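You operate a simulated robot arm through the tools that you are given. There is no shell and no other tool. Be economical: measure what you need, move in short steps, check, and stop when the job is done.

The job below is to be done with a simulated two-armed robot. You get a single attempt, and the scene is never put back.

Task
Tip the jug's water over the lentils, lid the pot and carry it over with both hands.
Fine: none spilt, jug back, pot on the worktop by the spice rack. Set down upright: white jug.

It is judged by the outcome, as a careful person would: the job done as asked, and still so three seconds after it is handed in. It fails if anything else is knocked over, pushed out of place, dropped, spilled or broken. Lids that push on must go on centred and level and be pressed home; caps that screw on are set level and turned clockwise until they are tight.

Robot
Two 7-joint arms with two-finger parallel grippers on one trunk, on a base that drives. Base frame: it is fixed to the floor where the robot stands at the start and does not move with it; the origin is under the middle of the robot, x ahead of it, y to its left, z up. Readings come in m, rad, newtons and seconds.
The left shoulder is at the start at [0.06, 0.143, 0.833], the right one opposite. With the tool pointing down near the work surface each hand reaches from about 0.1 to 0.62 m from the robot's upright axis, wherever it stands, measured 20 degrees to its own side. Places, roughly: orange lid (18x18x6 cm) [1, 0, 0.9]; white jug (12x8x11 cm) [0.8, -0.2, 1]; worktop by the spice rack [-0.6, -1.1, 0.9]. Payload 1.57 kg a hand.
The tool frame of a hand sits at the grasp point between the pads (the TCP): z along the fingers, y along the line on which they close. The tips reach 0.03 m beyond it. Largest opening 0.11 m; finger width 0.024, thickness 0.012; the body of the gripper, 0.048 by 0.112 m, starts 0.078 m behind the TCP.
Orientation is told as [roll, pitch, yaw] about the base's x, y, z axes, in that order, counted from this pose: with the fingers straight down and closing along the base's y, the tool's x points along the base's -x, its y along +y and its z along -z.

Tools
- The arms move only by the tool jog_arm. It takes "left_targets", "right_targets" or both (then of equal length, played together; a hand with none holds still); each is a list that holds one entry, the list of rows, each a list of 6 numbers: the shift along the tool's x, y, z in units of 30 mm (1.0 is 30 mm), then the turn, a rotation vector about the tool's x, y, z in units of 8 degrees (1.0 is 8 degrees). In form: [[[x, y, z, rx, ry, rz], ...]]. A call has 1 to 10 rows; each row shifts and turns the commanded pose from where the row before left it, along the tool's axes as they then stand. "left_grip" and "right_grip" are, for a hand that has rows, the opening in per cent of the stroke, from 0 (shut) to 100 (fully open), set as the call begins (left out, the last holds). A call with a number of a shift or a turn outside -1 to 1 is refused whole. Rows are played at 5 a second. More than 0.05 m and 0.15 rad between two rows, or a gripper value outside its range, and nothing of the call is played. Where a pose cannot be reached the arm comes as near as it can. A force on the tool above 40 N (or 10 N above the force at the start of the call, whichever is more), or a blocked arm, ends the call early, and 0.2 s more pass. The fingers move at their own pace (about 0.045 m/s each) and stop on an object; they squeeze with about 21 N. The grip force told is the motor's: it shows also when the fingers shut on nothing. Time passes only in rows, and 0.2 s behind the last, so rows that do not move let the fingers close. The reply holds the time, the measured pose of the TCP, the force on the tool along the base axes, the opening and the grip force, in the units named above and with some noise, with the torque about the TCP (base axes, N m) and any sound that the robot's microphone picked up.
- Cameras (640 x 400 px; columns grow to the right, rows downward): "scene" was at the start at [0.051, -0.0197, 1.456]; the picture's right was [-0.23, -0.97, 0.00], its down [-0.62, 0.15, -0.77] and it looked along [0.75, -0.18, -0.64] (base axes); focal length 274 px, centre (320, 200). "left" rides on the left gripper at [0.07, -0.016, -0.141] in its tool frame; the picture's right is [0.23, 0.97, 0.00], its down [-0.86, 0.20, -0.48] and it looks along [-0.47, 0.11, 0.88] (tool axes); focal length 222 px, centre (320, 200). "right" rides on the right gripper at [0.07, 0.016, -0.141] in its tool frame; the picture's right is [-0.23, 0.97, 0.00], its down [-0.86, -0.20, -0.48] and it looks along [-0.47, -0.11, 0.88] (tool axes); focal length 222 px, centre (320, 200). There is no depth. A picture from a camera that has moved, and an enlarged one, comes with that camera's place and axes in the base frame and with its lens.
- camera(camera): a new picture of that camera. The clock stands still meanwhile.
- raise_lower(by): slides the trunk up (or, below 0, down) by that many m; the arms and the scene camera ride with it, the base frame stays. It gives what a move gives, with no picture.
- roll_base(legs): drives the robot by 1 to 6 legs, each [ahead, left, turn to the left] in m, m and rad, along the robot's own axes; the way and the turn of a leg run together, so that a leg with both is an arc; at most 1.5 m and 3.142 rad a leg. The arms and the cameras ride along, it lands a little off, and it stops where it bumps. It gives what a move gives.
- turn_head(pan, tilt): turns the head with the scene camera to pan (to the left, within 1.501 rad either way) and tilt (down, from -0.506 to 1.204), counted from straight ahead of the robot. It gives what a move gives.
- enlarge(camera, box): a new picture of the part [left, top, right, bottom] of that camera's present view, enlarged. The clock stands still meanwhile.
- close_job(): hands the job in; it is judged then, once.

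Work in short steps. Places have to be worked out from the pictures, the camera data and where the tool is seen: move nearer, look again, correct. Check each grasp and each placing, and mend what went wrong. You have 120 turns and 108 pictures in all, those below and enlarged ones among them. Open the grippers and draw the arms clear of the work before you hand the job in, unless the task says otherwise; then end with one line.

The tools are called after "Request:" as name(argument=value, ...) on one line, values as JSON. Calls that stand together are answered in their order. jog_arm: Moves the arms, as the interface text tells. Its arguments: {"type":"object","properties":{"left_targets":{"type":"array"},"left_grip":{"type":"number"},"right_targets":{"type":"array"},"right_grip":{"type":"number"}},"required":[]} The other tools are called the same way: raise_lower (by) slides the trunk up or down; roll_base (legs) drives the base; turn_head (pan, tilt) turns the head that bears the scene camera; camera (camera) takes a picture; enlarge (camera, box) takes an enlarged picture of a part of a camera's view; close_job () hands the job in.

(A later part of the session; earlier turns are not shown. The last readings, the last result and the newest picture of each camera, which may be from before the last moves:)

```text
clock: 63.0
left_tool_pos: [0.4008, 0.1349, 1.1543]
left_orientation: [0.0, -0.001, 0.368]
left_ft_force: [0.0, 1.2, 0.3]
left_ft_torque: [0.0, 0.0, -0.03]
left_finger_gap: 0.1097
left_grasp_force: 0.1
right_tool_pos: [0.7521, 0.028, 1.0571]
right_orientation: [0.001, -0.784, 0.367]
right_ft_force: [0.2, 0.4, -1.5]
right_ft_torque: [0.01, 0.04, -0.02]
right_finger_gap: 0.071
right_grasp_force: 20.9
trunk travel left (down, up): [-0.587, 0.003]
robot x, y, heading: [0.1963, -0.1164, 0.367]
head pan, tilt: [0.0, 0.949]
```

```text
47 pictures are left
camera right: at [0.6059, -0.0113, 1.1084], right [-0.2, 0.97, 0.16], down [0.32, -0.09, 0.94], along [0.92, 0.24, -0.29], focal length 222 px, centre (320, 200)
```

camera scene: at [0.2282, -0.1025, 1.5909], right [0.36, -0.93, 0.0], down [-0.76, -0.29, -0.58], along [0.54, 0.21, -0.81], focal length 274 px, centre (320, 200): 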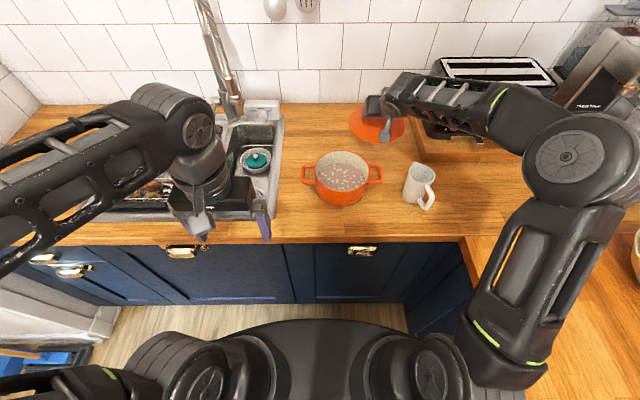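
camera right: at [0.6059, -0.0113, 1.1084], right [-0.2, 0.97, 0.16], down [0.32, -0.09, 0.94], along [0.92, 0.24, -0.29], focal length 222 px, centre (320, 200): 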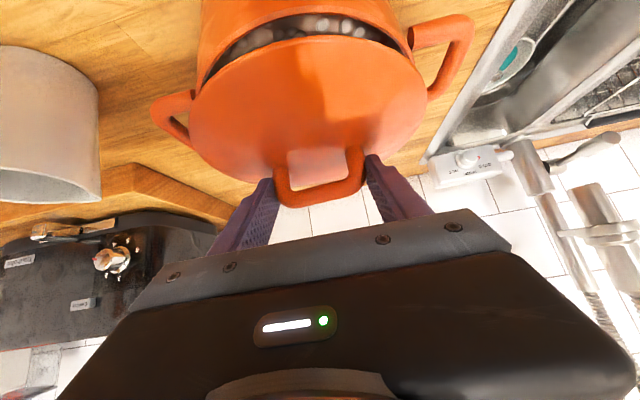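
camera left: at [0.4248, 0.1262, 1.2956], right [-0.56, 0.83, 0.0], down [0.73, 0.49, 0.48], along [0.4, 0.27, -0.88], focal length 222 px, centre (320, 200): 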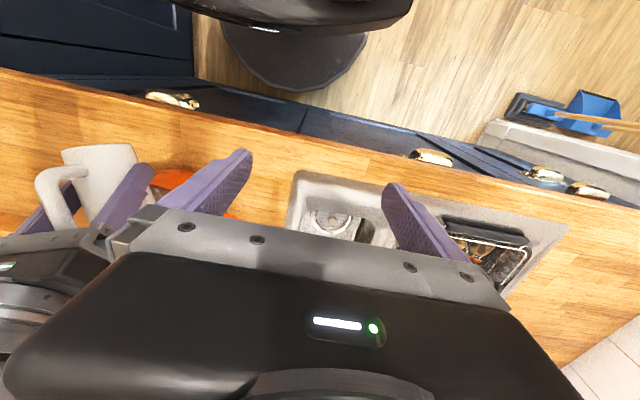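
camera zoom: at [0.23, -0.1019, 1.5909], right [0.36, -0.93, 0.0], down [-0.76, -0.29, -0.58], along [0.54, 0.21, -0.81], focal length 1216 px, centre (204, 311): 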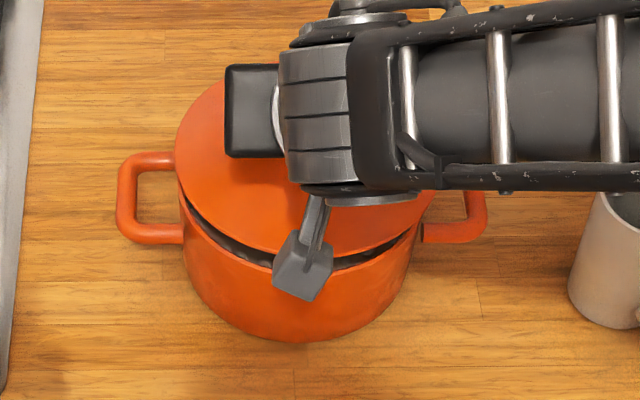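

Both cameras suggest the lid sits about 4–5 mm too near me. Correcting that and lowering a further 12 mm.

Request:
jog_arm(right_targets=[[[0.1, 0, 0.19, 0, 0, 0], [0.09, 0, 0.19, 0, 0, 0]]])

Request:
enlarge(camera="scene", box=[310, 140, 390, 210])

Request:
enlarge(camera="right", box=[140, 0, 480, 210])

```text
clock: 63.5
left_tool_pos: [0.4019, 0.1348, 1.1558]
left_orientation: [0.0, -0.001, 0.369]
left_ft_force: [0.2, 0.5, -0.5]
left_ft_torque: [0.03, 0.0, 0.01]
left_finger_gap: 0.1101
left_grasp_force: 0.0
right_tool_pos: [0.7555, 0.0301, 1.0443]
right_orientation: [0.004, -0.781, 0.369]
right_ft_force: [-0.4, -0.9, -2.0]
right_ft_torque: [-0.04, 0.01, -0.06]
right_finger_gap: 0.0712
right_grasp_force: 21.3
trunk travel left (down, up): [-0.587, 0.003]
robot x, y, heading: [0.1928, -0.1176, 0.371]
head pan, tilt: [0.0, 0.949]
```

```text
5.71 times, centred on (350, 175) of scene
camera zoom: at [0.2298, -0.1017, 1.5909], right [0.36, -0.93, 0.0], down [-0.76, -0.29, -0.58], along [0.54, 0.21, -0.81], focal length 1563 px, centre (149, 343)
```

zoom: 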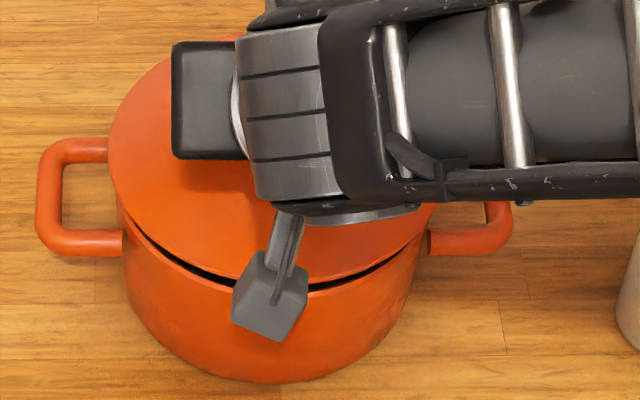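

```text
1.88 times, centred on (310, 105) of right
camera zoom: at [0.609, -0.0087, 1.0959], right [-0.2, 0.97, 0.16], down [0.32, -0.09, 0.94], along [0.92, 0.24, -0.29], focal length 418 px, centre (339, 379)
```

zoom: 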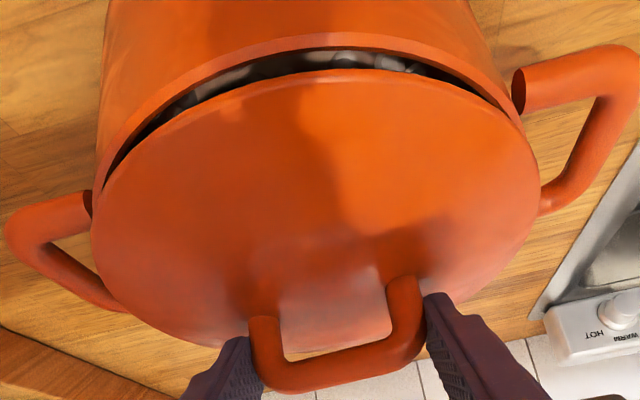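

The lid and pot now agree to about 2 mm. Lowering in small steps and watching the force.

Request:
jog_arm(right_targets=[[[0.07, 0, 0.07, 0, 0, 0], [0.07, 0, 0.07, 0, 0, 0], [0.07, 0, 0.07, 0, 0, 0]]])

Request:
enlarge(camera="right", box=[140, 0, 480, 210])

```text
clock: 64.3
left_tool_pos: [0.4, 0.1331, 1.1571]
left_orientation: [0.0, -0.001, 0.367]
left_ft_force: [0.2, 0.7, 0.0]
left_ft_torque: [0.02, 0.0, -0.02]
left_finger_gap: 0.1098
left_grasp_force: 0.0
right_tool_pos: [0.7542, 0.0304, 1.0418]
right_orientation: [0.004, -0.795, 0.366]
right_ft_force: [-0.3, -2.0, 30.4]
right_ft_torque: [-0.45, -0.3, -0.24]
right_finger_gap: 0.0713
right_grasp_force: 21.2
trunk travel left (down, up): [-0.587, 0.003]
robot x, y, heading: [0.1921, -0.1184, 0.366]
head pan, tilt: [0.0, 0.949]
```

```text
1.88 times, centred on (310, 105) of right
camera zoom: at [0.6078, -0.009, 1.091], right [-0.2, 0.97, 0.16], down [0.31, -0.09, 0.94], along [0.93, 0.24, -0.28], focal length 418 px, centre (339, 379)
```

zoom: 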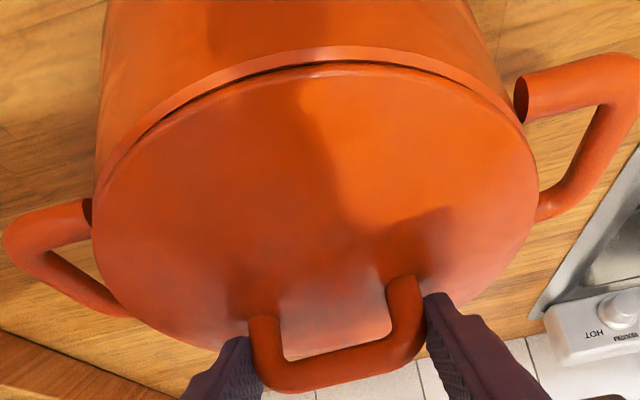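

Firm contact, and the force is nearly centred on the lid (within about 2 cm), so it seems to be resting all round. Easing the pressure and looking closely at the seam.

Request:
jog_arm(right_targets=[[[-0.05, 0, -0.05, 0, 0, 0], [0, 0, 0, 0, 0, 0]]])

Request:
enlarge(camera="scene", box=[310, 140, 390, 210])

Request:
enlarge(camera="right", box=[180, 10, 420, 130])

```text
clock: 65.0
left_tool_pos: [0.3997, 0.1338, 1.1549]
left_orientation: [-0.001, -0.002, 0.367]
left_ft_force: [0.6, 0.1, -0.4]
left_ft_torque: [0.0, 0.03, -0.02]
left_finger_gap: 0.1101
left_grasp_force: 0.1
right_tool_pos: [0.7545, 0.0307, 1.0409]
right_orientation: [0.004, -0.788, 0.365]
right_ft_force: [5.6, 1.0, 28.7]
right_ft_torque: [-0.27, -0.86, 0.19]
right_finger_gap: 0.0709
right_grasp_force: 21.0
trunk travel left (down, up): [-0.587, 0.003]
robot x, y, heading: [0.1905, -0.1205, 0.37]
head pan, tilt: [0.0, 0.949]
```

```text
5.71 times, centred on (350, 175) of scene
camera zoom: at [0.2277, -0.1024, 1.5911], right [0.36, -0.93, 0.0], down [-0.76, -0.29, -0.58], along [0.54, 0.21, -0.81], focal length 1563 px, centre (149, 343)
```

zoom: 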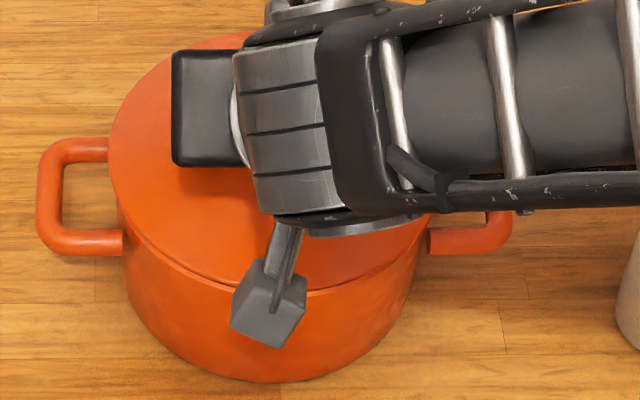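

```text
2.67 times, centred on (300, 70) of right
camera zoom: at [0.608, -0.0089, 1.0916], right [-0.2, 0.97, 0.16], down [0.32, -0.09, 0.94], along [0.93, 0.24, -0.29], focal length 592 px, centre (373, 547)
```

zoom: 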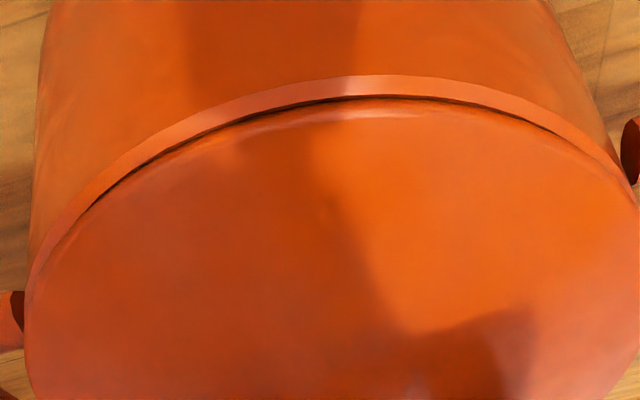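

I'm checking whether that bright band at the near side is exposed rim, which would mean the lid is off-centre.

Request:
enlarge(camera="scene", box=[322, 165, 388, 205])

```text
9.70 times, centred on (355, 185) of scene
camera zoom: at [0.2277, -0.1024, 1.5911], right [0.36, -0.93, 0.0], down [-0.76, -0.29, -0.58], along [0.54, 0.21, -0.81], focal length 2653 px, centre (-19, 346)
```

zoom: 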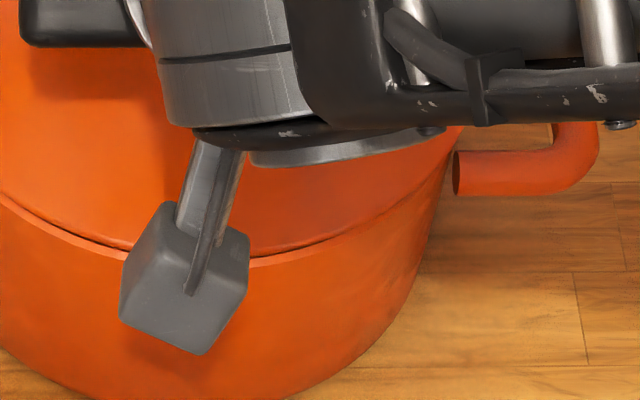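

I need a side profile to judge the lid's level and centring, so I'll aim the left hand's camera at the pot from the left.

Request:
jog_arm(left_targets=[[[0, 0, 0, 0, 0, 1], [0, 0, 0, 0, 0, 1], [0, 0, 0, 0, 0, 1], [0, 0, 0, 0, 0, 1], [0, 0, 0.8, 0, -1, 0], [0, 0, 0.8, 0, -1, 0], [0, 0, 0.5, 0, -1, 0], [0, 0, 0, 0, -1, 0], [0, 0, 0, 0, -1, 0], [0, 0, 0, 0, -1, 0]]])

Request:
camera(camera="left")

```text
clock: 67.2
left_tool_pos: [0.4606, 0.1709, 1.1748]
left_orientation: [-0.001, -0.84, -0.191]
left_ft_force: [0.1, 0.3, -0.4]
left_ft_torque: [0.04, 0.03, 0.0]
left_finger_gap: 0.1099
left_grasp_force: 0.1
left hand out of reach, approached as far as the arm can: row 7, 8, 9, 10
right_tool_pos: [0.7544, 0.0304, 1.0415]
right_orientation: [0.005, -0.79, 0.364]
right_ft_force: [4.8, 1.8, 30.5]
right_ft_torque: [-0.29, -0.56, -0.26]
right_finger_gap: 0.0711
right_grasp_force: 20.5
trunk travel left (down, up): [-0.587, 0.003]
robot x, y, heading: [0.1939, -0.1156, 0.369]
head pan, tilt: [0.0, 0.949]
```

```text
40 pictures are left
camera left: at [0.3091, 0.1842, 1.2172], right [0.04, 0.98, -0.17], down [0.25, 0.15, 0.96], along [0.97, -0.08, -0.24], focal length 222 px, centre (320, 200)
```

left: 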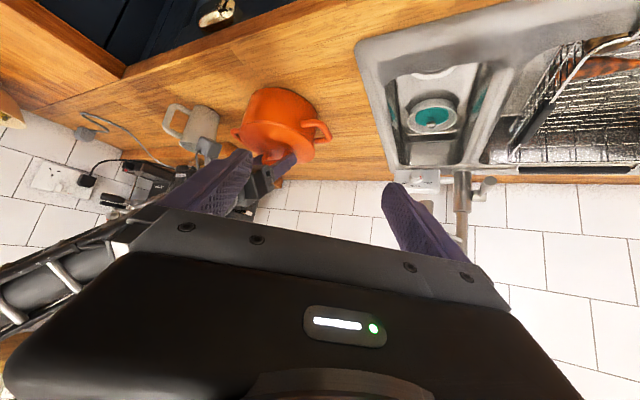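

Request:
enlarge(camera="left", box=[225, 78, 345, 178])

```text
4.00 times, centred on (285, 128) of left
camera zoom: at [0.3091, 0.1842, 1.2172], right [0.04, 0.98, -0.17], down [0.25, 0.15, 0.96], along [0.97, -0.08, -0.24], focal length 888 px, centre (460, 488)
```

zoom: 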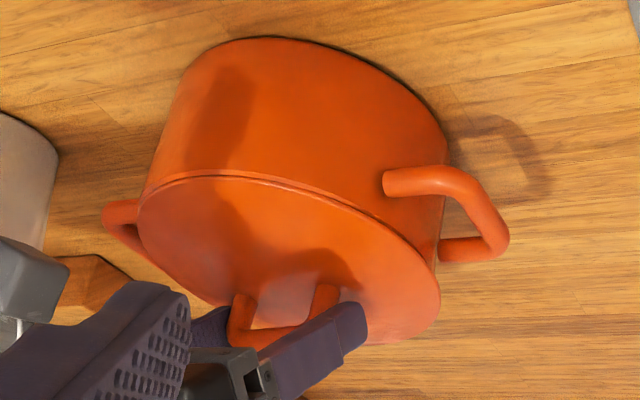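

From the side the lid looks level, but the exposed rim band on the near side suggests it is a few mm too far forward. Lifting it slightly and shifting it 6 mm towards me before comparing again.

Request:
jog_arm(right_targets=[[[-0.2, 0, -0.2, 0, 0, 0], [-0.2, 0, -0.2, 0, 0, 0], [0.14, 0, -0.14, 0, 0, 0], [0, 0, 0, 0, 0, 0]]])

Request:
enlarge(camera="left", box=[235, 100, 345, 170])

Request:
enlarge(camera="right", box=[180, 10, 440, 140])

```text
clock: 68.2
left_tool_pos: [0.4621, 0.171, 1.1746]
left_orientation: [-0.003, -0.838, -0.19]
left_ft_force: [-0.5, -0.4, 0.0]
left_ft_torque: [-0.01, -0.01, -0.01]
left_finger_gap: 0.11
left_grasp_force: 0.1
right_tool_pos: [0.7484, 0.0271, 1.0538]
right_orientation: [0.003, -0.782, 0.37]
right_ft_force: [0.2, 0.5, -2.6]
right_ft_torque: [0.02, 0.01, -0.02]
right_finger_gap: 0.071
right_grasp_force: 20.9
trunk travel left (down, up): [-0.587, 0.003]
robot x, y, heading: [0.191, -0.1217, 0.37]
head pan, tilt: [0.0, 0.949]
```

```text
5.71 times, centred on (290, 135) of left
camera zoom: at [0.3109, 0.1843, 1.2168], right [0.04, 0.98, -0.17], down [0.25, 0.16, 0.95], along [0.97, -0.08, -0.24], focal length 1269 px, centre (491, 571)
```

zoom: 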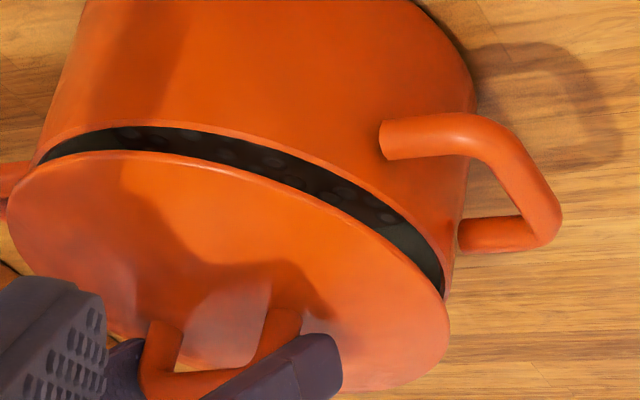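

```text
2.46 times, centred on (310, 75) of right
camera zoom: at [0.6034, -0.0115, 1.1058], right [-0.2, 0.97, 0.16], down [0.32, -0.09, 0.94], along [0.92, 0.24, -0.3], focal length 547 px, centre (345, 508)
```

zoom: 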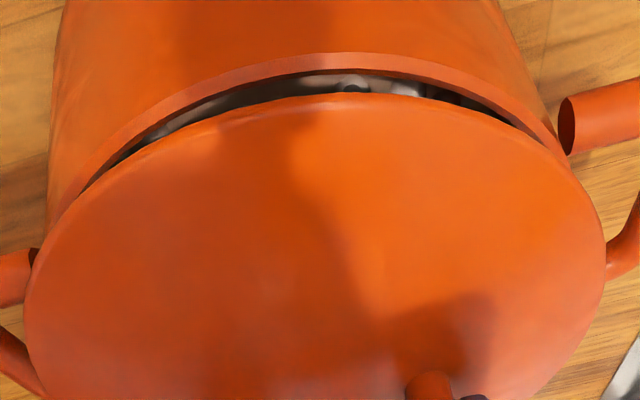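

A further small correction: 2.5 mm towards me and 2.5 mm left. Then lowering.

Request:
jog_arm(right_targets=[[[0.06, 0.08, -0.06, 0, 0, 0], [0.1, 0, 0.1, 0, 0, 0], [0.1, 0, 0.1, 0, 0, 0], [0.07, 0, 0.07, 0, 0, 0]]])

Request:
enlarge(camera="left", box=[235, 100, 345, 170])

Request:
enlarge(camera="right", box=[180, 10, 440, 140])

```text
clock: 69.2
left_tool_pos: [0.4626, 0.1712, 1.1751]
left_orientation: [-0.002, -0.836, -0.19]
left_ft_force: [0.0, 1.0, 0.6]
left_ft_torque: [0.0, 0.0, 0.02]
left_finger_gap: 0.1101
left_grasp_force: 0.0
right_tool_pos: [0.7471, 0.0296, 1.0433]
right_orientation: [0.001, -0.784, 0.367]
right_ft_force: [-0.2, 0.3, -1.0]
right_ft_torque: [0.0, 0.01, 0.02]
right_finger_gap: 0.0712
right_grasp_force: 21.1
trunk travel left (down, up): [-0.587, 0.003]
robot x, y, heading: [0.1912, -0.1181, 0.361]
head pan, tilt: [0.0, 0.949]
```

```text
5.71 times, centred on (290, 135) of left
camera zoom: at [0.311, 0.1843, 1.2169], right [0.04, 0.98, -0.17], down [0.25, 0.16, 0.95], along [0.97, -0.08, -0.24], focal length 1269 px, centre (491, 571)
```

zoom: 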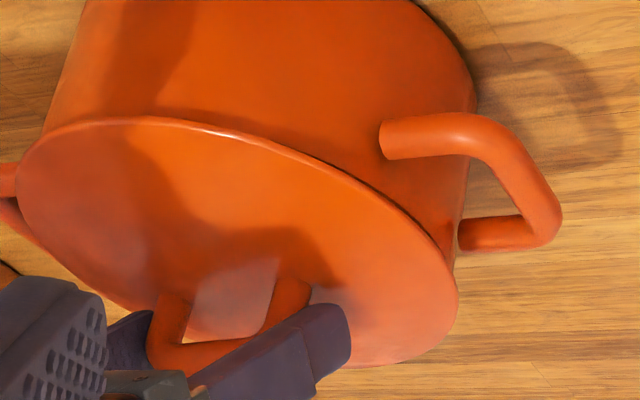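

```text
2.46 times, centred on (310, 75) of right
camera zoom: at [0.6004, -0.0101, 1.0946], right [-0.2, 0.97, 0.16], down [0.32, -0.09, 0.94], along [0.93, 0.24, -0.29], focal length 547 px, centre (345, 508)
```

zoom: 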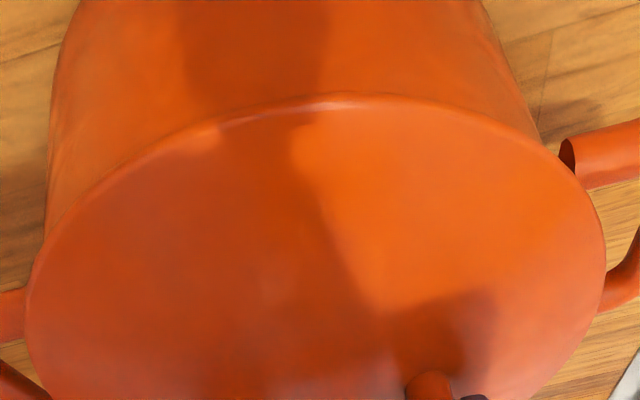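

The rim band is now fully covered and there is no contact yet. Lowering further in small steps.

Request:
jog_arm(right_targets=[[[0.05, 0, 0.05, 0, 0, 0], [0.05, 0, 0.05, 0, 0, 0]]])

Request:
jog_arm(right_targets=[[[0.05, 0, 0.05, 0, 0, 0], [0.05, 0, 0.05, 0, 0, 0]]])

Request:
enlarge(camera="left", box=[235, 100, 345, 170])

```text
clock: 69.8
left_tool_pos: [0.4635, 0.1719, 1.1743]
left_orientation: [-0.003, -0.836, -0.191]
left_ft_force: [0.0, -0.6, -0.8]
left_ft_torque: [-0.01, 0.03, 0.0]
left_finger_gap: 0.1104
left_grasp_force: 0.2
right_tool_pos: [0.746, 0.0293, 1.0397]
right_orientation: [0.002, -0.785, 0.366]
right_ft_force: [1.1, -0.4, 6.6]
right_ft_torque: [-0.44, 0.39, 0.04]
right_finger_gap: 0.0713
right_grasp_force: 21.4
trunk travel left (down, up): [-0.587, 0.003]
robot x, y, heading: [0.194, -0.1167, 0.37]
head pan, tilt: [0.0, 0.949]
```

```text
clock: 70.3
left_tool_pos: [0.4625, 0.1723, 1.1746]
left_orientation: [-0.003, -0.836, -0.191]
left_ft_force: [0.3, -0.3, -0.9]
left_ft_torque: [-0.02, -0.02, 0.0]
left_finger_gap: 0.1099
left_grasp_force: 0.1
right_tool_pos: [0.7465, 0.0292, 1.0376]
right_orientation: [0.001, -0.788, 0.369]
right_ft_force: [3.3, 1.9, 15.0]
right_ft_torque: [-0.43, -0.21, -0.04]
right_finger_gap: 0.0711
right_grasp_force: 20.4
trunk travel left (down, up): [-0.587, 0.003]
robot x, y, heading: [0.1964, -0.1161, 0.369]
head pan, tilt: [0.0, 0.949]
```

```text
5.71 times, centred on (290, 135) of left
camera zoom: at [0.31, 0.1843, 1.2172], right [0.04, 0.98, -0.17], down [0.25, 0.16, 0.96], along [0.97, -0.08, -0.24], focal length 1269 px, centre (491, 571)
```

zoom: 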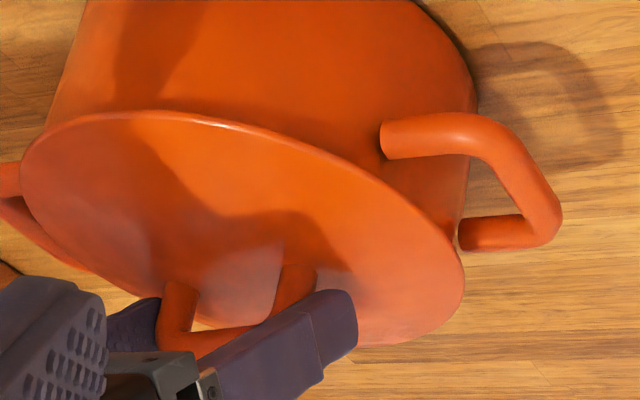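

It is now seated 3–4 mm lower than before with less force, so it is settling in. Pressing gently further.

Request:
jog_arm(right_targets=[[[0.05, 0, 0.05, 0, 0, 0], [0.05, 0, 0.05, 0, 0, 0]]])

Request:
enlarge(camera="right", box=[160, 0, 460, 210])

Request:
enlarge(camera="scene", box=[300, 130, 400, 210])

```text
clock: 71.0
left_tool_pos: [0.4592, 0.1705, 1.1761]
left_orientation: [0.001, -0.839, -0.192]
left_ft_force: [-0.7, 0.3, 0.3]
left_ft_torque: [-0.03, -0.02, 0.0]
left_finger_gap: 0.1102
left_grasp_force: 0.1
right_tool_pos: [0.746, 0.0302, 1.0367]
right_orientation: [0.002, -0.795, 0.368]
right_ft_force: [-0.3, -0.3, 39.2]
right_ft_torque: [-0.74, -0.55, -0.21]
right_finger_gap: 0.0712
right_grasp_force: 20.9
trunk travel left (down, up): [-0.587, 0.003]
robot x, y, heading: [0.1927, -0.1151, 0.367]
head pan, tilt: [0.0, 0.949]
```

```text
1.90 times, centred on (310, 105) of right
camera zoom: at [0.5992, -0.0089, 1.0869], right [-0.2, 0.97, 0.16], down [0.31, -0.09, 0.95], along [0.93, 0.24, -0.28], focal length 423 px, centre (339, 381)
```

zoom: 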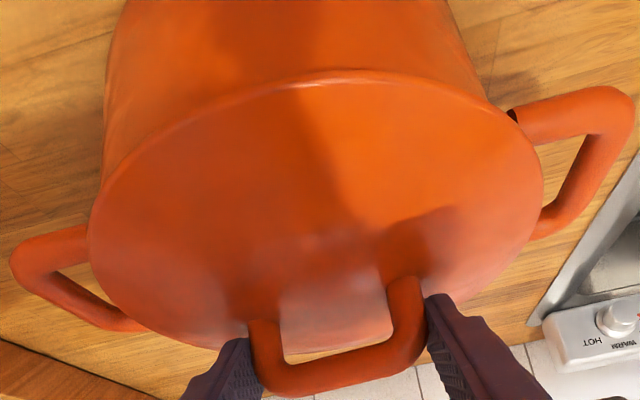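

```text
5.00 times, centred on (350, 170) of scene
camera zoom: at [0.2258, -0.1028, 1.5915], right [0.36, -0.93, 0.0], down [-0.76, -0.29, -0.58], along [0.55, 0.21, -0.81], focal length 1368 px, centre (170, 350)
```

zoom: 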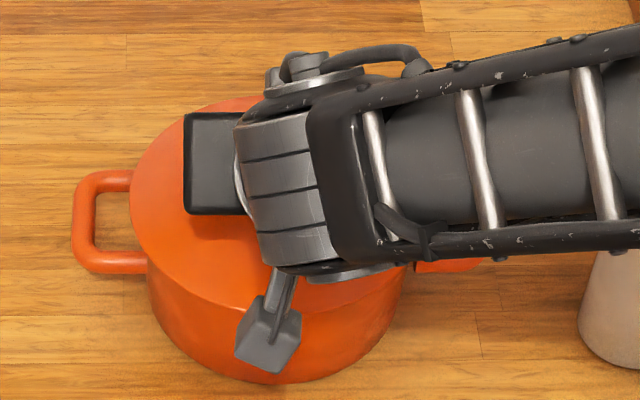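

Stiff now at 39 N with the force centred, and the overhang is even, so the lid is home. Easing off, opening and backing out along the fingers.

Request:
jog_arm(right_targets=[[[-0.1, 0, -0.1, 0, 0, 0], [0, 0, 0, 0, 0, 0]]])

Request:
jog_arm(right_targets=[[[0, 0, 0, 0, 0, 0], [0, 0, 0, 0, 0, 0], [0, 0, 0, 0, 0, 0], [0, 0, -0.5, 0, 0, 0], [0, 0, -0.9, 0, 0, 0], [0, 0, -1, 0, 0, 0], [0, 0, -1, 0, 0, 0]]], right_grip=100)

Request:
enlarge(camera="left", box=[235, 90, 345, 180])

Request:
enlarge(camera="scene", box=[290, 120, 410, 210])

```text
clock: 71.5
left_tool_pos: [0.4602, 0.1717, 1.175]
left_orientation: [-0.002, -0.839, -0.189]
left_ft_force: [0.8, -0.4, -0.3]
left_ft_torque: [0.0, 0.03, 0.0]
left_finger_gap: 0.11
left_grasp_force: 0.1
right_tool_pos: [0.7465, 0.0311, 1.0373]
right_orientation: [0.002, -0.787, 0.367]
right_ft_force: [5.5, 5.0, 25.7]
right_ft_torque: [-0.43, -1.14, 0.28]
right_finger_gap: 0.0708
right_grasp_force: 21.2
trunk travel left (down, up): [-0.587, 0.003]
robot x, y, heading: [0.195, -0.1146, 0.365]
head pan, tilt: [0.0, 0.949]
```

```text
clock: 73.2
left_tool_pos: [0.4626, 0.1711, 1.1746]
left_orientation: [0.0, -0.836, -0.19]
left_ft_force: [-0.6, -0.1, 0.2]
left_ft_torque: [0.02, 0.0, -0.02]
left_finger_gap: 0.1101
left_grasp_force: 0.1
right_tool_pos: [0.6786, 0.0034, 1.1079]
right_orientation: [-0.001, -0.784, 0.369]
right_ft_force: [-0.3, 0.9, -0.3]
right_ft_torque: [0.03, 0.02, -0.01]
right_finger_gap: 0.11
right_grasp_force: 0.1
trunk travel left (down, up): [-0.587, 0.003]
robot x, y, heading: [0.1897, -0.1142, 0.364]
head pan, tilt: [0.0, 0.949]
```

```text
4.44 times, centred on (290, 135) of left
camera zoom: at [0.3102, 0.184, 1.217], right [0.04, 0.98, -0.17], down [0.25, 0.15, 0.96], along [0.97, -0.08, -0.24], focal length 987 px, centre (453, 489)
```

zoom: 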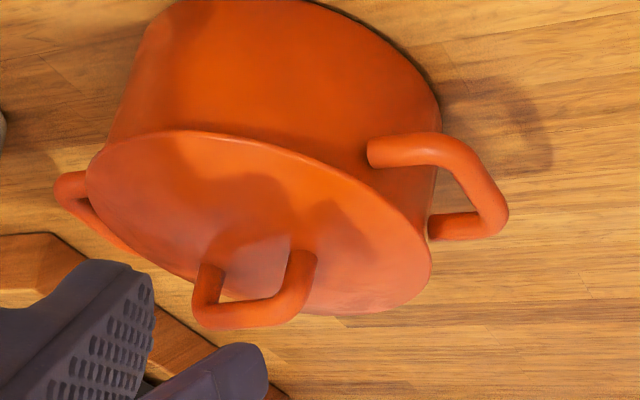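

```text
4.44 times, centred on (350, 165) of scene
camera zoom: at [0.2288, -0.1022, 1.5909], right [0.36, -0.93, 0.0], down [-0.76, -0.29, -0.58], along [0.54, 0.21, -0.81], focal length 1216 px, centre (187, 356)
```

zoom: 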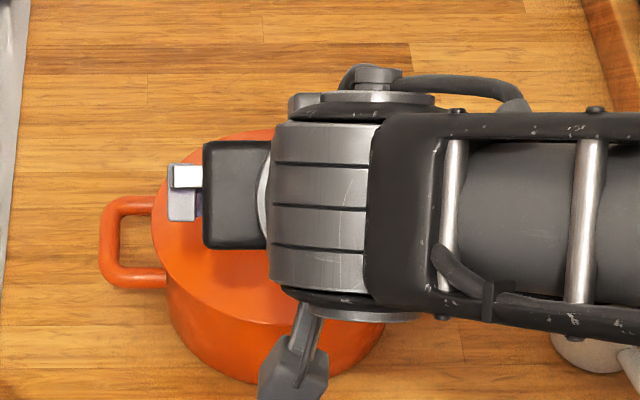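

The lid sits level and even all round. Now turning both hands fingers-down for the pot's side handles, starting with pitch and moving the right hand outwards.

Request:
jog_arm(right_targets=[[[0, -0.57, -0.2, 0, 0.94, 0], [0, -0.57, -0.1, 0, 0.94, 0], [0, -0.57, 0, 0, 0.94, 0], [0, -0.57, 0, 0, 0.94, 0], [0, -0.57, 0, 0, 0.94, 0], [0, -0.57, 0, 0, 0.92, 0]]], left_targets=[[[0, 0, 0, 0, 1, 0], [0, 0, 0, 0, 1, 0], [0, 0, 0, 0, 1, 0], [0, 0, 0, 0, 1, 0], [0, 0, 0, 0, 1, 0], [0, 0, 0, 0, 1, 0]]])

Request:
jog_arm(right_targets=[[[0, 0, 0, 0, 0, -1], [0, 0, 0, 0, 0, -1], [0, 0, 0, 0, 0, -1], [0, 0, 0, 0, 0, -1], [0, 0, 0, 0, 0, -1], [0, 0, 0, 0, 0, -1], [0, 0, 0, 0, 0, -1], [0, 0, 0, 0, 0, -1], [0, 0, 0, 0, 0, -1], [0, 0, 0, 0, 0, -1]]], left_targets=[[[0, 0, 0, 0, 0, 0.72], [0, 0, 0, 0, 0, 0.72], [0, 0, 0, 0, 0, 0.72], [0, 0, 0, 0, 0, 0.72], [0, 0, 0, 0, 0, 0.72], [0, 0, 0, 0, 0, 0.72], [0, 0, 0, 0, 0, 0.72], [0, 0, 0, 0, 0, 0.72], [0, 0, 0, 0, 0, 0.72], [0, 0, 0, 0, 0, 0.72]]])

Request:
camera(camera="scene")

```text
clock: 74.5
left_tool_pos: [0.4628, 0.1711, 1.1761]
left_orientation: [0.007, -0.027, -0.188]
left_ft_force: [0.8, 0.3, -0.2]
left_ft_torque: [0.0, 0.0, 0.0]
left_finger_gap: 0.1101
left_grasp_force: 0.1
right_tool_pos: [0.709, -0.0942, 1.1139]
right_orientation: [0.001, 0.006, 0.369]
right_ft_force: [0.7, -0.7, 0.3]
right_ft_torque: [-0.01, 0.0, -0.04]
right_finger_gap: 0.1101
right_grasp_force: 0.1
trunk travel left (down, up): [-0.587, 0.003]
robot x, y, heading: [0.1871, -0.1218, 0.371]
head pan, tilt: [0.0, 0.949]
```

```text
clock: 76.8
left_tool_pos: [0.4629, 0.1717, 1.174]
left_orientation: [-0.001, 0.0, -1.199]
left_ft_force: [-0.4, -0.5, -0.5]
left_ft_torque: [0.0, -0.01, 0.04]
left_finger_gap: 0.11
left_grasp_force: 0.1
right_tool_pos: [0.711, -0.0955, 1.114]
right_orientation: [0.002, -0.002, 1.767]
right_ft_force: [0.6, 0.4, 0.2]
right_ft_torque: [-0.03, 0.02, 0.01]
right_finger_gap: 0.1103
right_grasp_force: 0.1
trunk travel left (down, up): [-0.587, 0.003]
robot x, y, heading: [0.1939, -0.1139, 0.366]
head pan, tilt: [0.0, 0.949]
```

```text
29 pictures are left
camera scene: at [0.2296, -0.1019, 1.5909], right [0.36, -0.93, 0.0], down [-0.76, -0.29, -0.58], along [0.54, 0.21, -0.81], focal length 274 px, centre (320, 200)
```

scene: 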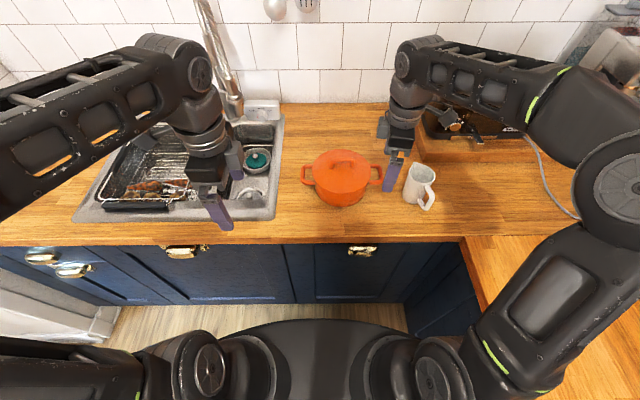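

The lid is on. Taking one enlarged view to measure the handles.

Request:
enlarge(camera="scene", box=[290, 130, 430, 220])

```text
4.44 times, centred on (360, 175) of scene
camera zoom: at [0.2296, -0.1019, 1.5909], right [0.36, -0.93, 0.0], down [-0.76, -0.29, -0.58], along [0.54, 0.21, -0.81], focal length 1216 px, centre (142, 311)
```

zoom: 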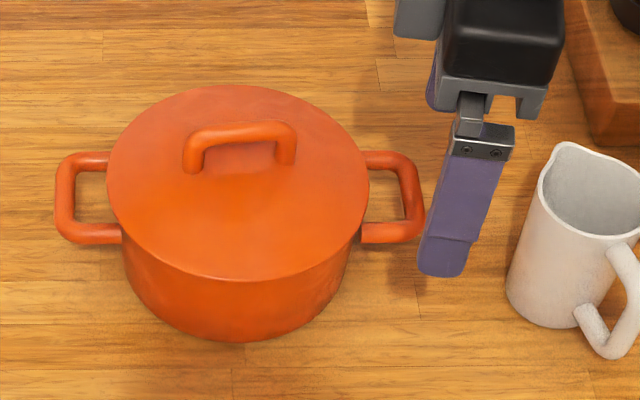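

Handles measured: outer bars ±0.126 m from the pot's centre, loops about 0.082 m wide, lid centred. Positioning both hands for the handles before closing the last 6 cm with the base.

Request:
jog_arm(right_targets=[[[0, 0, 0.1, 0, 0, -0.62], [0, 0, 0.1, 0, 0, -0.62], [0.03, -0.3, 0, 0, 0, 0], [0.03, -0.3, 0, 0, 0, 0], [0.03, -0.3, 0, 0, 0, 0], [0.03, -0.27, 0, 0, 0, 0]]], left_targets=[[[-0.737, 0.943, 0.4, 0, 0, 0], [-0.737, 0.943, 0.4, 0, 0, 0], [-0.737, 0.943, 0.4, 0, 0, 0], [-0.737, 0.943, 0.4, 0, 0, 0], [-0.737, 0.943, 0.4, 0, 0, 0], [-0.737, 0.943, 0.4, 0, 0, 0]]], left_grip=100)

Request:
roll_base(legs=[[0.06, 0, 0]])

Request:
enlarge(camera="scene", box=[250, 120, 440, 240])

```text
clock: 78.2
left_tool_pos: [0.6721, 0.1084, 1.1016]
left_orientation: [-0.001, 0.0, -1.196]
left_ft_force: [0.0, -0.1, 0.6]
left_ft_torque: [0.02, 0.03, 0.02]
left_finger_gap: 0.1102
left_grasp_force: 0.0
right_tool_pos: [0.7451, -0.0858, 1.1082]
right_orientation: [0.003, -0.002, 1.939]
right_ft_force: [0.5, 0.0, -0.4]
right_ft_torque: [-0.01, 0.02, -0.01]
right_finger_gap: 0.1103
right_grasp_force: 0.0
trunk travel left (down, up): [-0.587, 0.003]
robot x, y, heading: [0.1932, -0.1194, 0.368]
head pan, tilt: [0.0, 0.949]
```

```text
clock: 79.1
left_tool_pos: [0.7276, 0.1318, 1.1005]
left_orientation: [-0.002, 0.0, -1.196]
left_ft_force: [0.4, 0.1, 0.0]
left_ft_torque: [-0.01, 0.0, 0.02]
left_finger_gap: 0.11
left_grasp_force: 0.1
right_tool_pos: [0.8031, -0.0631, 1.1078]
right_orientation: [0.003, -0.001, 1.937]
right_ft_force: [0.2, 0.6, -0.2]
right_ft_torque: [-0.02, 0.05, 0.02]
right_finger_gap: 0.1099
right_grasp_force: 0.0
trunk travel left (down, up): [-0.587, 0.003]
robot x, y, heading: [0.2466, -0.0967, 0.366]
head pan, tilt: [0.0, 0.949]
```

```text
3.33 times, centred on (345, 180) of scene
camera zoom: at [0.2878, -0.0796, 1.5908], right [0.36, -0.93, 0.0], down [-0.76, -0.29, -0.58], along [0.54, 0.21, -0.81], focal length 912 px, centre (237, 267)
```

zoom: 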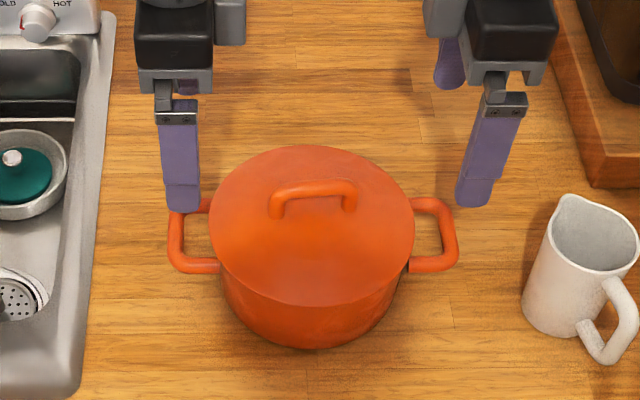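

Both hands line up with the handles to within 2 mm. Lowering to just above the handles and checking.

Request:
jog_arm(right_targets=[[[0, 0.03, 0.9, 0, 0, 0], [0, 0.03, 0.9, 0, 0, 0], [0, 0, 0.9, 0, 0, 0], [0, 0, 0.9, 0, 0, 0]]], left_targets=[[[0, -0.03, 0.85, 0, 0, 0], [0, -0.03, 0.85, 0, 0, 0], [0, 0, 0.85, 0, 0, 0], [0, 0, 0.83, 0, 0, 0]]])

Request:
enlarge(camera="scene", box=[260, 130, 420, 230])

```text
clock: 80.1
left_tool_pos: [0.7252, 0.1303, 0.9993]
left_orientation: [-0.001, 0.0, -1.196]
left_ft_force: [-0.4, 0.2, -0.6]
left_ft_torque: [0.03, 0.05, 0.01]
left_finger_gap: 0.1099
left_grasp_force: 0.0
right_tool_pos: [0.7991, -0.065, 0.9995]
right_orientation: [0.003, -0.002, 1.936]
right_ft_force: [0.0, -0.9, -0.4]
right_ft_torque: [-0.02, -0.03, 0.01]
right_finger_gap: 0.1097
right_grasp_force: 0.1
trunk travel left (down, up): [-0.587, 0.003]
robot x, y, heading: [0.2489, -0.0957, 0.372]
head pan, tilt: [0.0, 0.949]
```

```text
4.00 times, centred on (340, 180) of scene
camera zoom: at [0.2862, -0.0803, 1.5909], right [0.36, -0.93, 0.0], down [-0.76, -0.29, -0.58], along [0.54, 0.21, -0.81], focal length 1094 px, centre (240, 280)
```

zoom: 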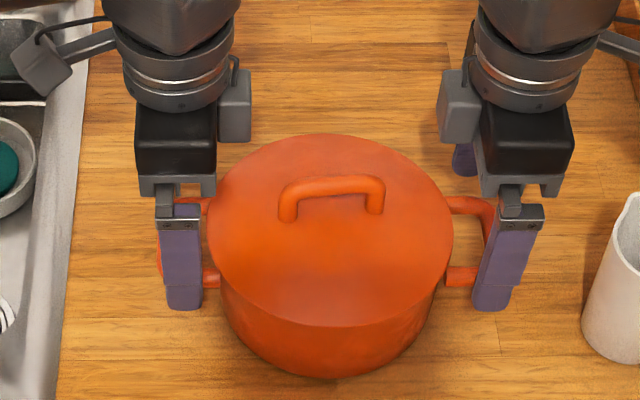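

The fingers straddle both handles and clear the lid edge. Lowering to grip height.

Request:
jog_arm(right_targets=[[[-0.07, 0, 0.5, 0, 0, 0], [0, 0, 0.5, 0, 0, 0], [0, 0, 0.42, 0, 0, 0]]], left_targets=[[[0, 0, 0.5, 0, 0, 0], [0, 0, 0.5, 0, 0, 0], [0, 0, 0.42, 0, 0, 0]]])

Request:
camera(camera="right")

Request:
camera(camera="left")

```text
clock: 80.9
left_tool_pos: [0.723, 0.1286, 0.9573]
left_orientation: [0.001, 0.0, -1.199]
left_ft_force: [-0.3, -0.6, -1.0]
left_ft_torque: [-0.01, -0.02, 0.01]
left_finger_gap: 0.1102
left_grasp_force: 0.0
right_tool_pos: [0.7993, -0.0616, 0.9579]
right_orientation: [0.001, -0.001, 1.938]
right_ft_force: [1.1, 0.2, 0.0]
right_ft_torque: [0.02, 0.02, -0.01]
right_finger_gap: 0.11
right_grasp_force: 0.1
trunk travel left (down, up): [-0.587, 0.003]
robot x, y, heading: [0.2504, -0.0965, 0.366]
head pan, tilt: [0.0, 0.949]
```

```text
25 pictures are left
camera right: at [0.8086, -0.133, 1.0984], right [-0.99, -0.14, 0.0], down [-0.12, 0.87, 0.48], along [-0.07, 0.47, -0.88], focal length 222 px, centre (320, 200)
```

right: 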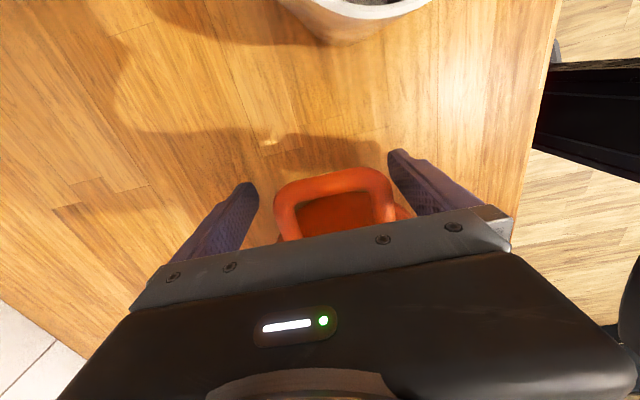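

```text
24 pictures are left
camera left: at [0.6843, 0.1888, 1.0981], right [0.82, 0.57, 0.0], down [0.5, -0.72, 0.48], along [0.27, -0.39, -0.88], focal length 222 px, centre (320, 200)
```

left: 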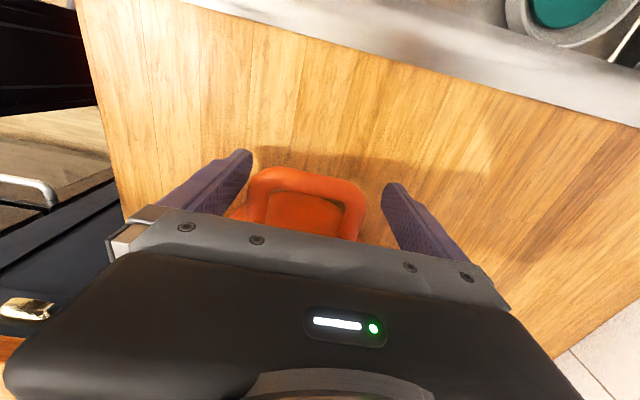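

Both handles are between the fingers, but the hands are about 7 mm too far forward. Shifting back to centre, then closing both.

Request:
jog_arm(right_targets=[[[0, 0.24, 0, 0, 0, 0], [0, 0, 0, 0, 0, 0]]], left_targets=[[[0, -0.24, 0, 0, 0, 0], [0, 0, 0, 0, 0, 0]]])

Request:
jog_arm(right_targets=[[[0, 0, 0, 0, 0, 0], [0, 0, 0, 0, 0, 0], [0, 0, 0, 0, 0, 0], [0, 0, 0, 0, 0, 0], [0, 0, 0, 0, 0, 0]]], left_targets=[[[0, 0, 0, 0, 0, 0], [0, 0, 0, 0, 0, 0], [0, 0, 0, 0, 0, 0], [0, 0, 0, 0, 0, 0], [0, 0, 0, 0, 0, 0]]], left_grip=0, right_grip=0)

Request:
enlarge(camera="scene", box=[260, 130, 420, 230])

```text
clock: 81.5
left_tool_pos: [0.7176, 0.1267, 0.9581]
left_orientation: [0.0, 0.0, -1.195]
left_ft_force: [0.5, -0.5, -0.2]
left_ft_torque: [0.02, -0.01, 0.02]
left_finger_gap: 0.11
left_grasp_force: 0.1
right_tool_pos: [0.7933, -0.0644, 0.9578]
right_orientation: [0.0, -0.003, 1.939]
right_ft_force: [-0.3, -0.2, -0.3]
right_ft_torque: [0.0, 0.02, -0.02]
right_finger_gap: 0.1101
right_grasp_force: 0.1
trunk travel left (down, up): [-0.587, 0.003]
robot x, y, heading: [0.2485, -0.0952, 0.366]
head pan, tilt: [0.0, 0.949]
```

```text
clock: 82.7
left_tool_pos: [0.718, 0.1268, 0.9594]
left_orientation: [0.0, 0.001, -1.194]
left_ft_force: [-3.2, -0.2, 0.1]
left_ft_torque: [-0.09, 0.07, -0.05]
left_finger_gap: 0.0776
left_grasp_force: 21.1
right_tool_pos: [0.7917, -0.0659, 0.9568]
right_orientation: [0.001, -0.002, 1.937]
right_ft_force: [1.1, 0.1, -0.4]
right_ft_torque: [0.0, 0.01, 0.04]
right_finger_gap: 0.0776
right_grasp_force: 21.3
trunk travel left (down, up): [-0.587, 0.003]
robot x, y, heading: [0.2469, -0.0963, 0.369]
head pan, tilt: [0.0, 0.949]
```

```text
4.00 times, centred on (340, 180) of scene
camera zoom: at [0.2855, -0.0804, 1.5909], right [0.36, -0.93, 0.0], down [-0.76, -0.29, -0.58], along [0.54, 0.21, -0.81], focal length 1094 px, centre (240, 280)
```

zoom: 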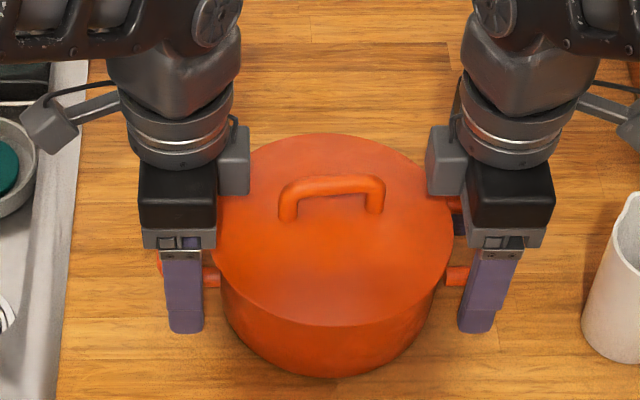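

Both handles are gripped (77.6 mm gap each). Lifting together by 3 cm, slowly, and reading the weight.

Request:
jog_arm(right_targets=[[[0, 0, -0.15, 0, 0, 0], [0, 0, -0.25, 0, 0, 0], [0, 0, -0.3, 0, 0, 0], [0, 0, -0.3, 0, 0, 0]]], left_targets=[[[0, 0, -0.15, 0, 0, 0], [0, 0, -0.25, 0, 0, 0], [0, 0, -0.3, 0, 0, 0], [0, 0, -0.3, 0, 0, 0]]])

Request:
enlarge(camera="scene", box=[260, 130, 420, 230])

```text
clock: 83.7
left_tool_pos: [0.718, 0.1276, 0.9871]
left_orientation: [-0.001, 0.001, -1.195]
left_ft_force: [-4.4, 2.2, -1.9]
left_ft_torque: [-0.43, -0.23, -0.65]
left_finger_gap: 0.0778
left_grasp_force: 20.8
right_tool_pos: [0.7934, -0.0662, 0.9863]
right_orientation: [0.005, 0.0, 1.938]
right_ft_force: [5.4, -1.8, -10.8]
right_ft_torque: [-0.37, -0.11, -0.15]
right_finger_gap: 0.0775
right_grasp_force: 21.1
trunk travel left (down, up): [-0.587, 0.003]
robot x, y, heading: [0.2502, -0.0939, 0.369]
head pan, tilt: [0.0, 0.949]
```

```text
4.00 times, centred on (340, 180) of scene
camera zoom: at [0.2865, -0.0802, 1.5908], right [0.36, -0.93, 0.0], down [-0.76, -0.29, -0.58], along [0.54, 0.21, -0.81], focal length 1094 px, centre (240, 280)
```

zoom: 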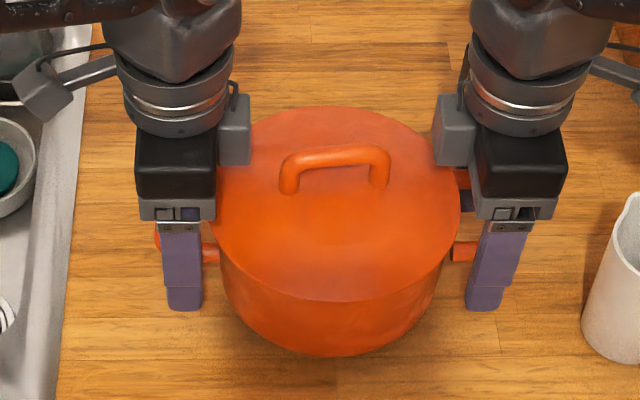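

The pot is lifted and level, about 1.3 kg in all. Raising another 5 cm, with the left hand a hair more to share the load.

Request:
jog_arm(right_targets=[[[0, 0, -0.3, 0, 0, 0], [0, 0, -0.4, 0, 0, 0], [0, 0, -0.4, 0, 0, 0], [0, 0, -0.4, 0, 0, 0], [0, 0, -0.2, 0, 0, 0]]], left_targets=[[[0, 0, -0.34, 0, 0, 0], [0, 0, -0.4, 0, 0, 0], [0, 0, -0.4, 0, 0, 0], [0, 0, -0.4, 0, 0, 0], [0, 0, -0.2, 0, 0, 0]]])

Request:
roll_base(legs=[[-0.2, 0, 0]])

Request:
camera(camera="scene")

```text
clock: 84.9
left_tool_pos: [0.7173, 0.1265, 1.0384]
left_orientation: [-0.003, -0.001, -1.197]
left_ft_force: [-0.8, 0.9, -2.5]
left_ft_torque: [-0.59, 0.02, 0.04]
left_finger_gap: 0.0779
left_grasp_force: 21.5
right_tool_pos: [0.7921, -0.0652, 1.0387]
right_orientation: [0.003, -0.002, 1.939]
right_ft_force: [0.0, -1.2, -8.8]
right_ft_torque: [0.06, -0.24, -0.09]
right_finger_gap: 0.0782
right_grasp_force: 20.9
trunk travel left (down, up): [-0.587, 0.003]
robot x, y, heading: [0.248, -0.0988, 0.366]
head pan, tilt: [0.0, 0.949]
```

```text
clock: 86.5
left_tool_pos: [0.5285, 0.0551, 1.0389]
left_orientation: [-0.001, -0.001, -1.193]
left_ft_force: [0.2, -1.6, -3.7]
left_ft_torque: [-0.1, -0.17, -0.01]
left_finger_gap: 0.0775
left_grasp_force: 21.3
right_tool_pos: [0.6031, -0.1364, 1.0394]
right_orientation: [0.003, -0.002, 1.94]
right_ft_force: [-1.9, 1.0, -8.7]
right_ft_torque: [-0.41, -0.06, 0.02]
right_finger_gap: 0.0778
right_grasp_force: 20.8
trunk travel left (down, up): [-0.587, 0.003]
robot x, y, heading: [0.061, -0.17, 0.372]
head pan, tilt: [0.0, 0.949]
```

```text
21 pictures are left
camera scene: at [0.0964, -0.1536, 1.5909], right [0.36, -0.93, 0.0], down [-0.76, -0.29, -0.58], along [0.54, 0.21, -0.81], focal length 274 px, centre (320, 200)
```

scene: 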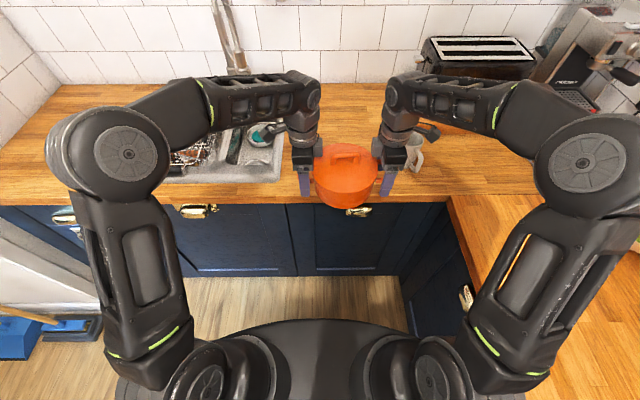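

The load is steady. Before turning I'll look left and behind to check the floor is clear for the route.

Request:
turn_head(pan=1.5, tilt=0.6)

Request:
camera(camera="scene")

Request:
turn_head(pan=-1.5, tilt=0.6)

Request:
camera(camera="scene")

```text
clock: 88.1
left_tool_pos: [0.5303, 0.0561, 1.0386]
left_orientation: [-0.001, 0.0, -1.197]
left_ft_force: [-0.1, -2.2, -5.5]
left_ft_torque: [0.03, 0.02, -0.19]
left_finger_gap: 0.0778
left_grasp_force: 20.9
right_tool_pos: [0.6034, -0.1373, 1.0398]
right_orientation: [0.002, -0.001, 1.941]
right_ft_force: [0.5, 0.6, -6.9]
right_ft_torque: [-0.2, -0.06, 0.03]
right_finger_gap: 0.0777
right_grasp_force: 20.9
trunk travel left (down, up): [-0.587, 0.003]
robot x, y, heading: [0.0566, -0.1687, 0.371]
head pan, tilt: [1.499, 0.6]
```

```text
20 pictures are left
camera scene: at [0.0041, -0.0949, 1.6193], right [0.96, 0.29, 0.0], down [0.16, -0.54, -0.83], along [-0.24, 0.79, -0.57], focal length 274 px, centre (320, 200)
```

scene: 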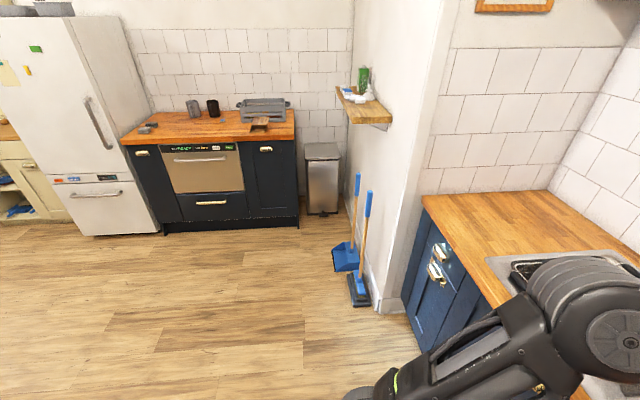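

```text
clock: 90.7
left_tool_pos: [0.529, 0.0558, 1.0386]
left_orientation: [-0.002, -0.001, -1.193]
left_ft_force: [-0.1, 0.1, -6.1]
left_ft_torque: [0.09, 0.0, -0.17]
left_finger_gap: 0.0775
left_grasp_force: 21.3
right_tool_pos: [0.604, -0.1377, 1.0399]
right_orientation: [0.004, -0.002, 1.94]
right_ft_force: [0.8, 0.7, -5.6]
right_ft_torque: [-0.04, -0.02, 0.05]
right_finger_gap: 0.0779
right_grasp_force: 20.9
trunk travel left (down, up): [-0.587, 0.003]
robot x, y, heading: [0.0617, -0.1719, 0.369]
head pan, tilt: [-1.499, 0.6]
```

```text
19 pictures are left
camera scene: at [0.0677, -0.2593, 1.6193], right [-0.9, -0.43, 0.0], down [-0.24, 0.51, -0.82], along [0.35, -0.75, -0.57], focal length 274 px, centre (320, 200)
```

scene: 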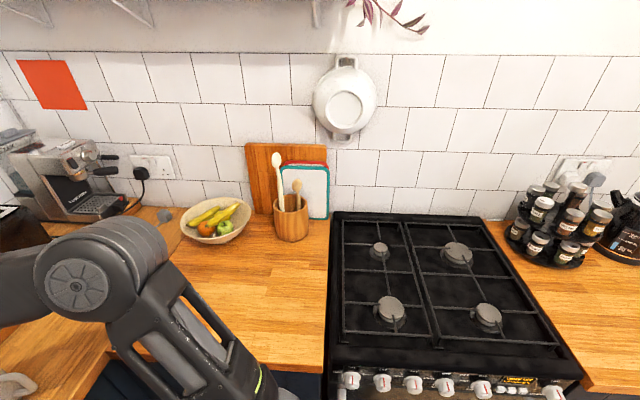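

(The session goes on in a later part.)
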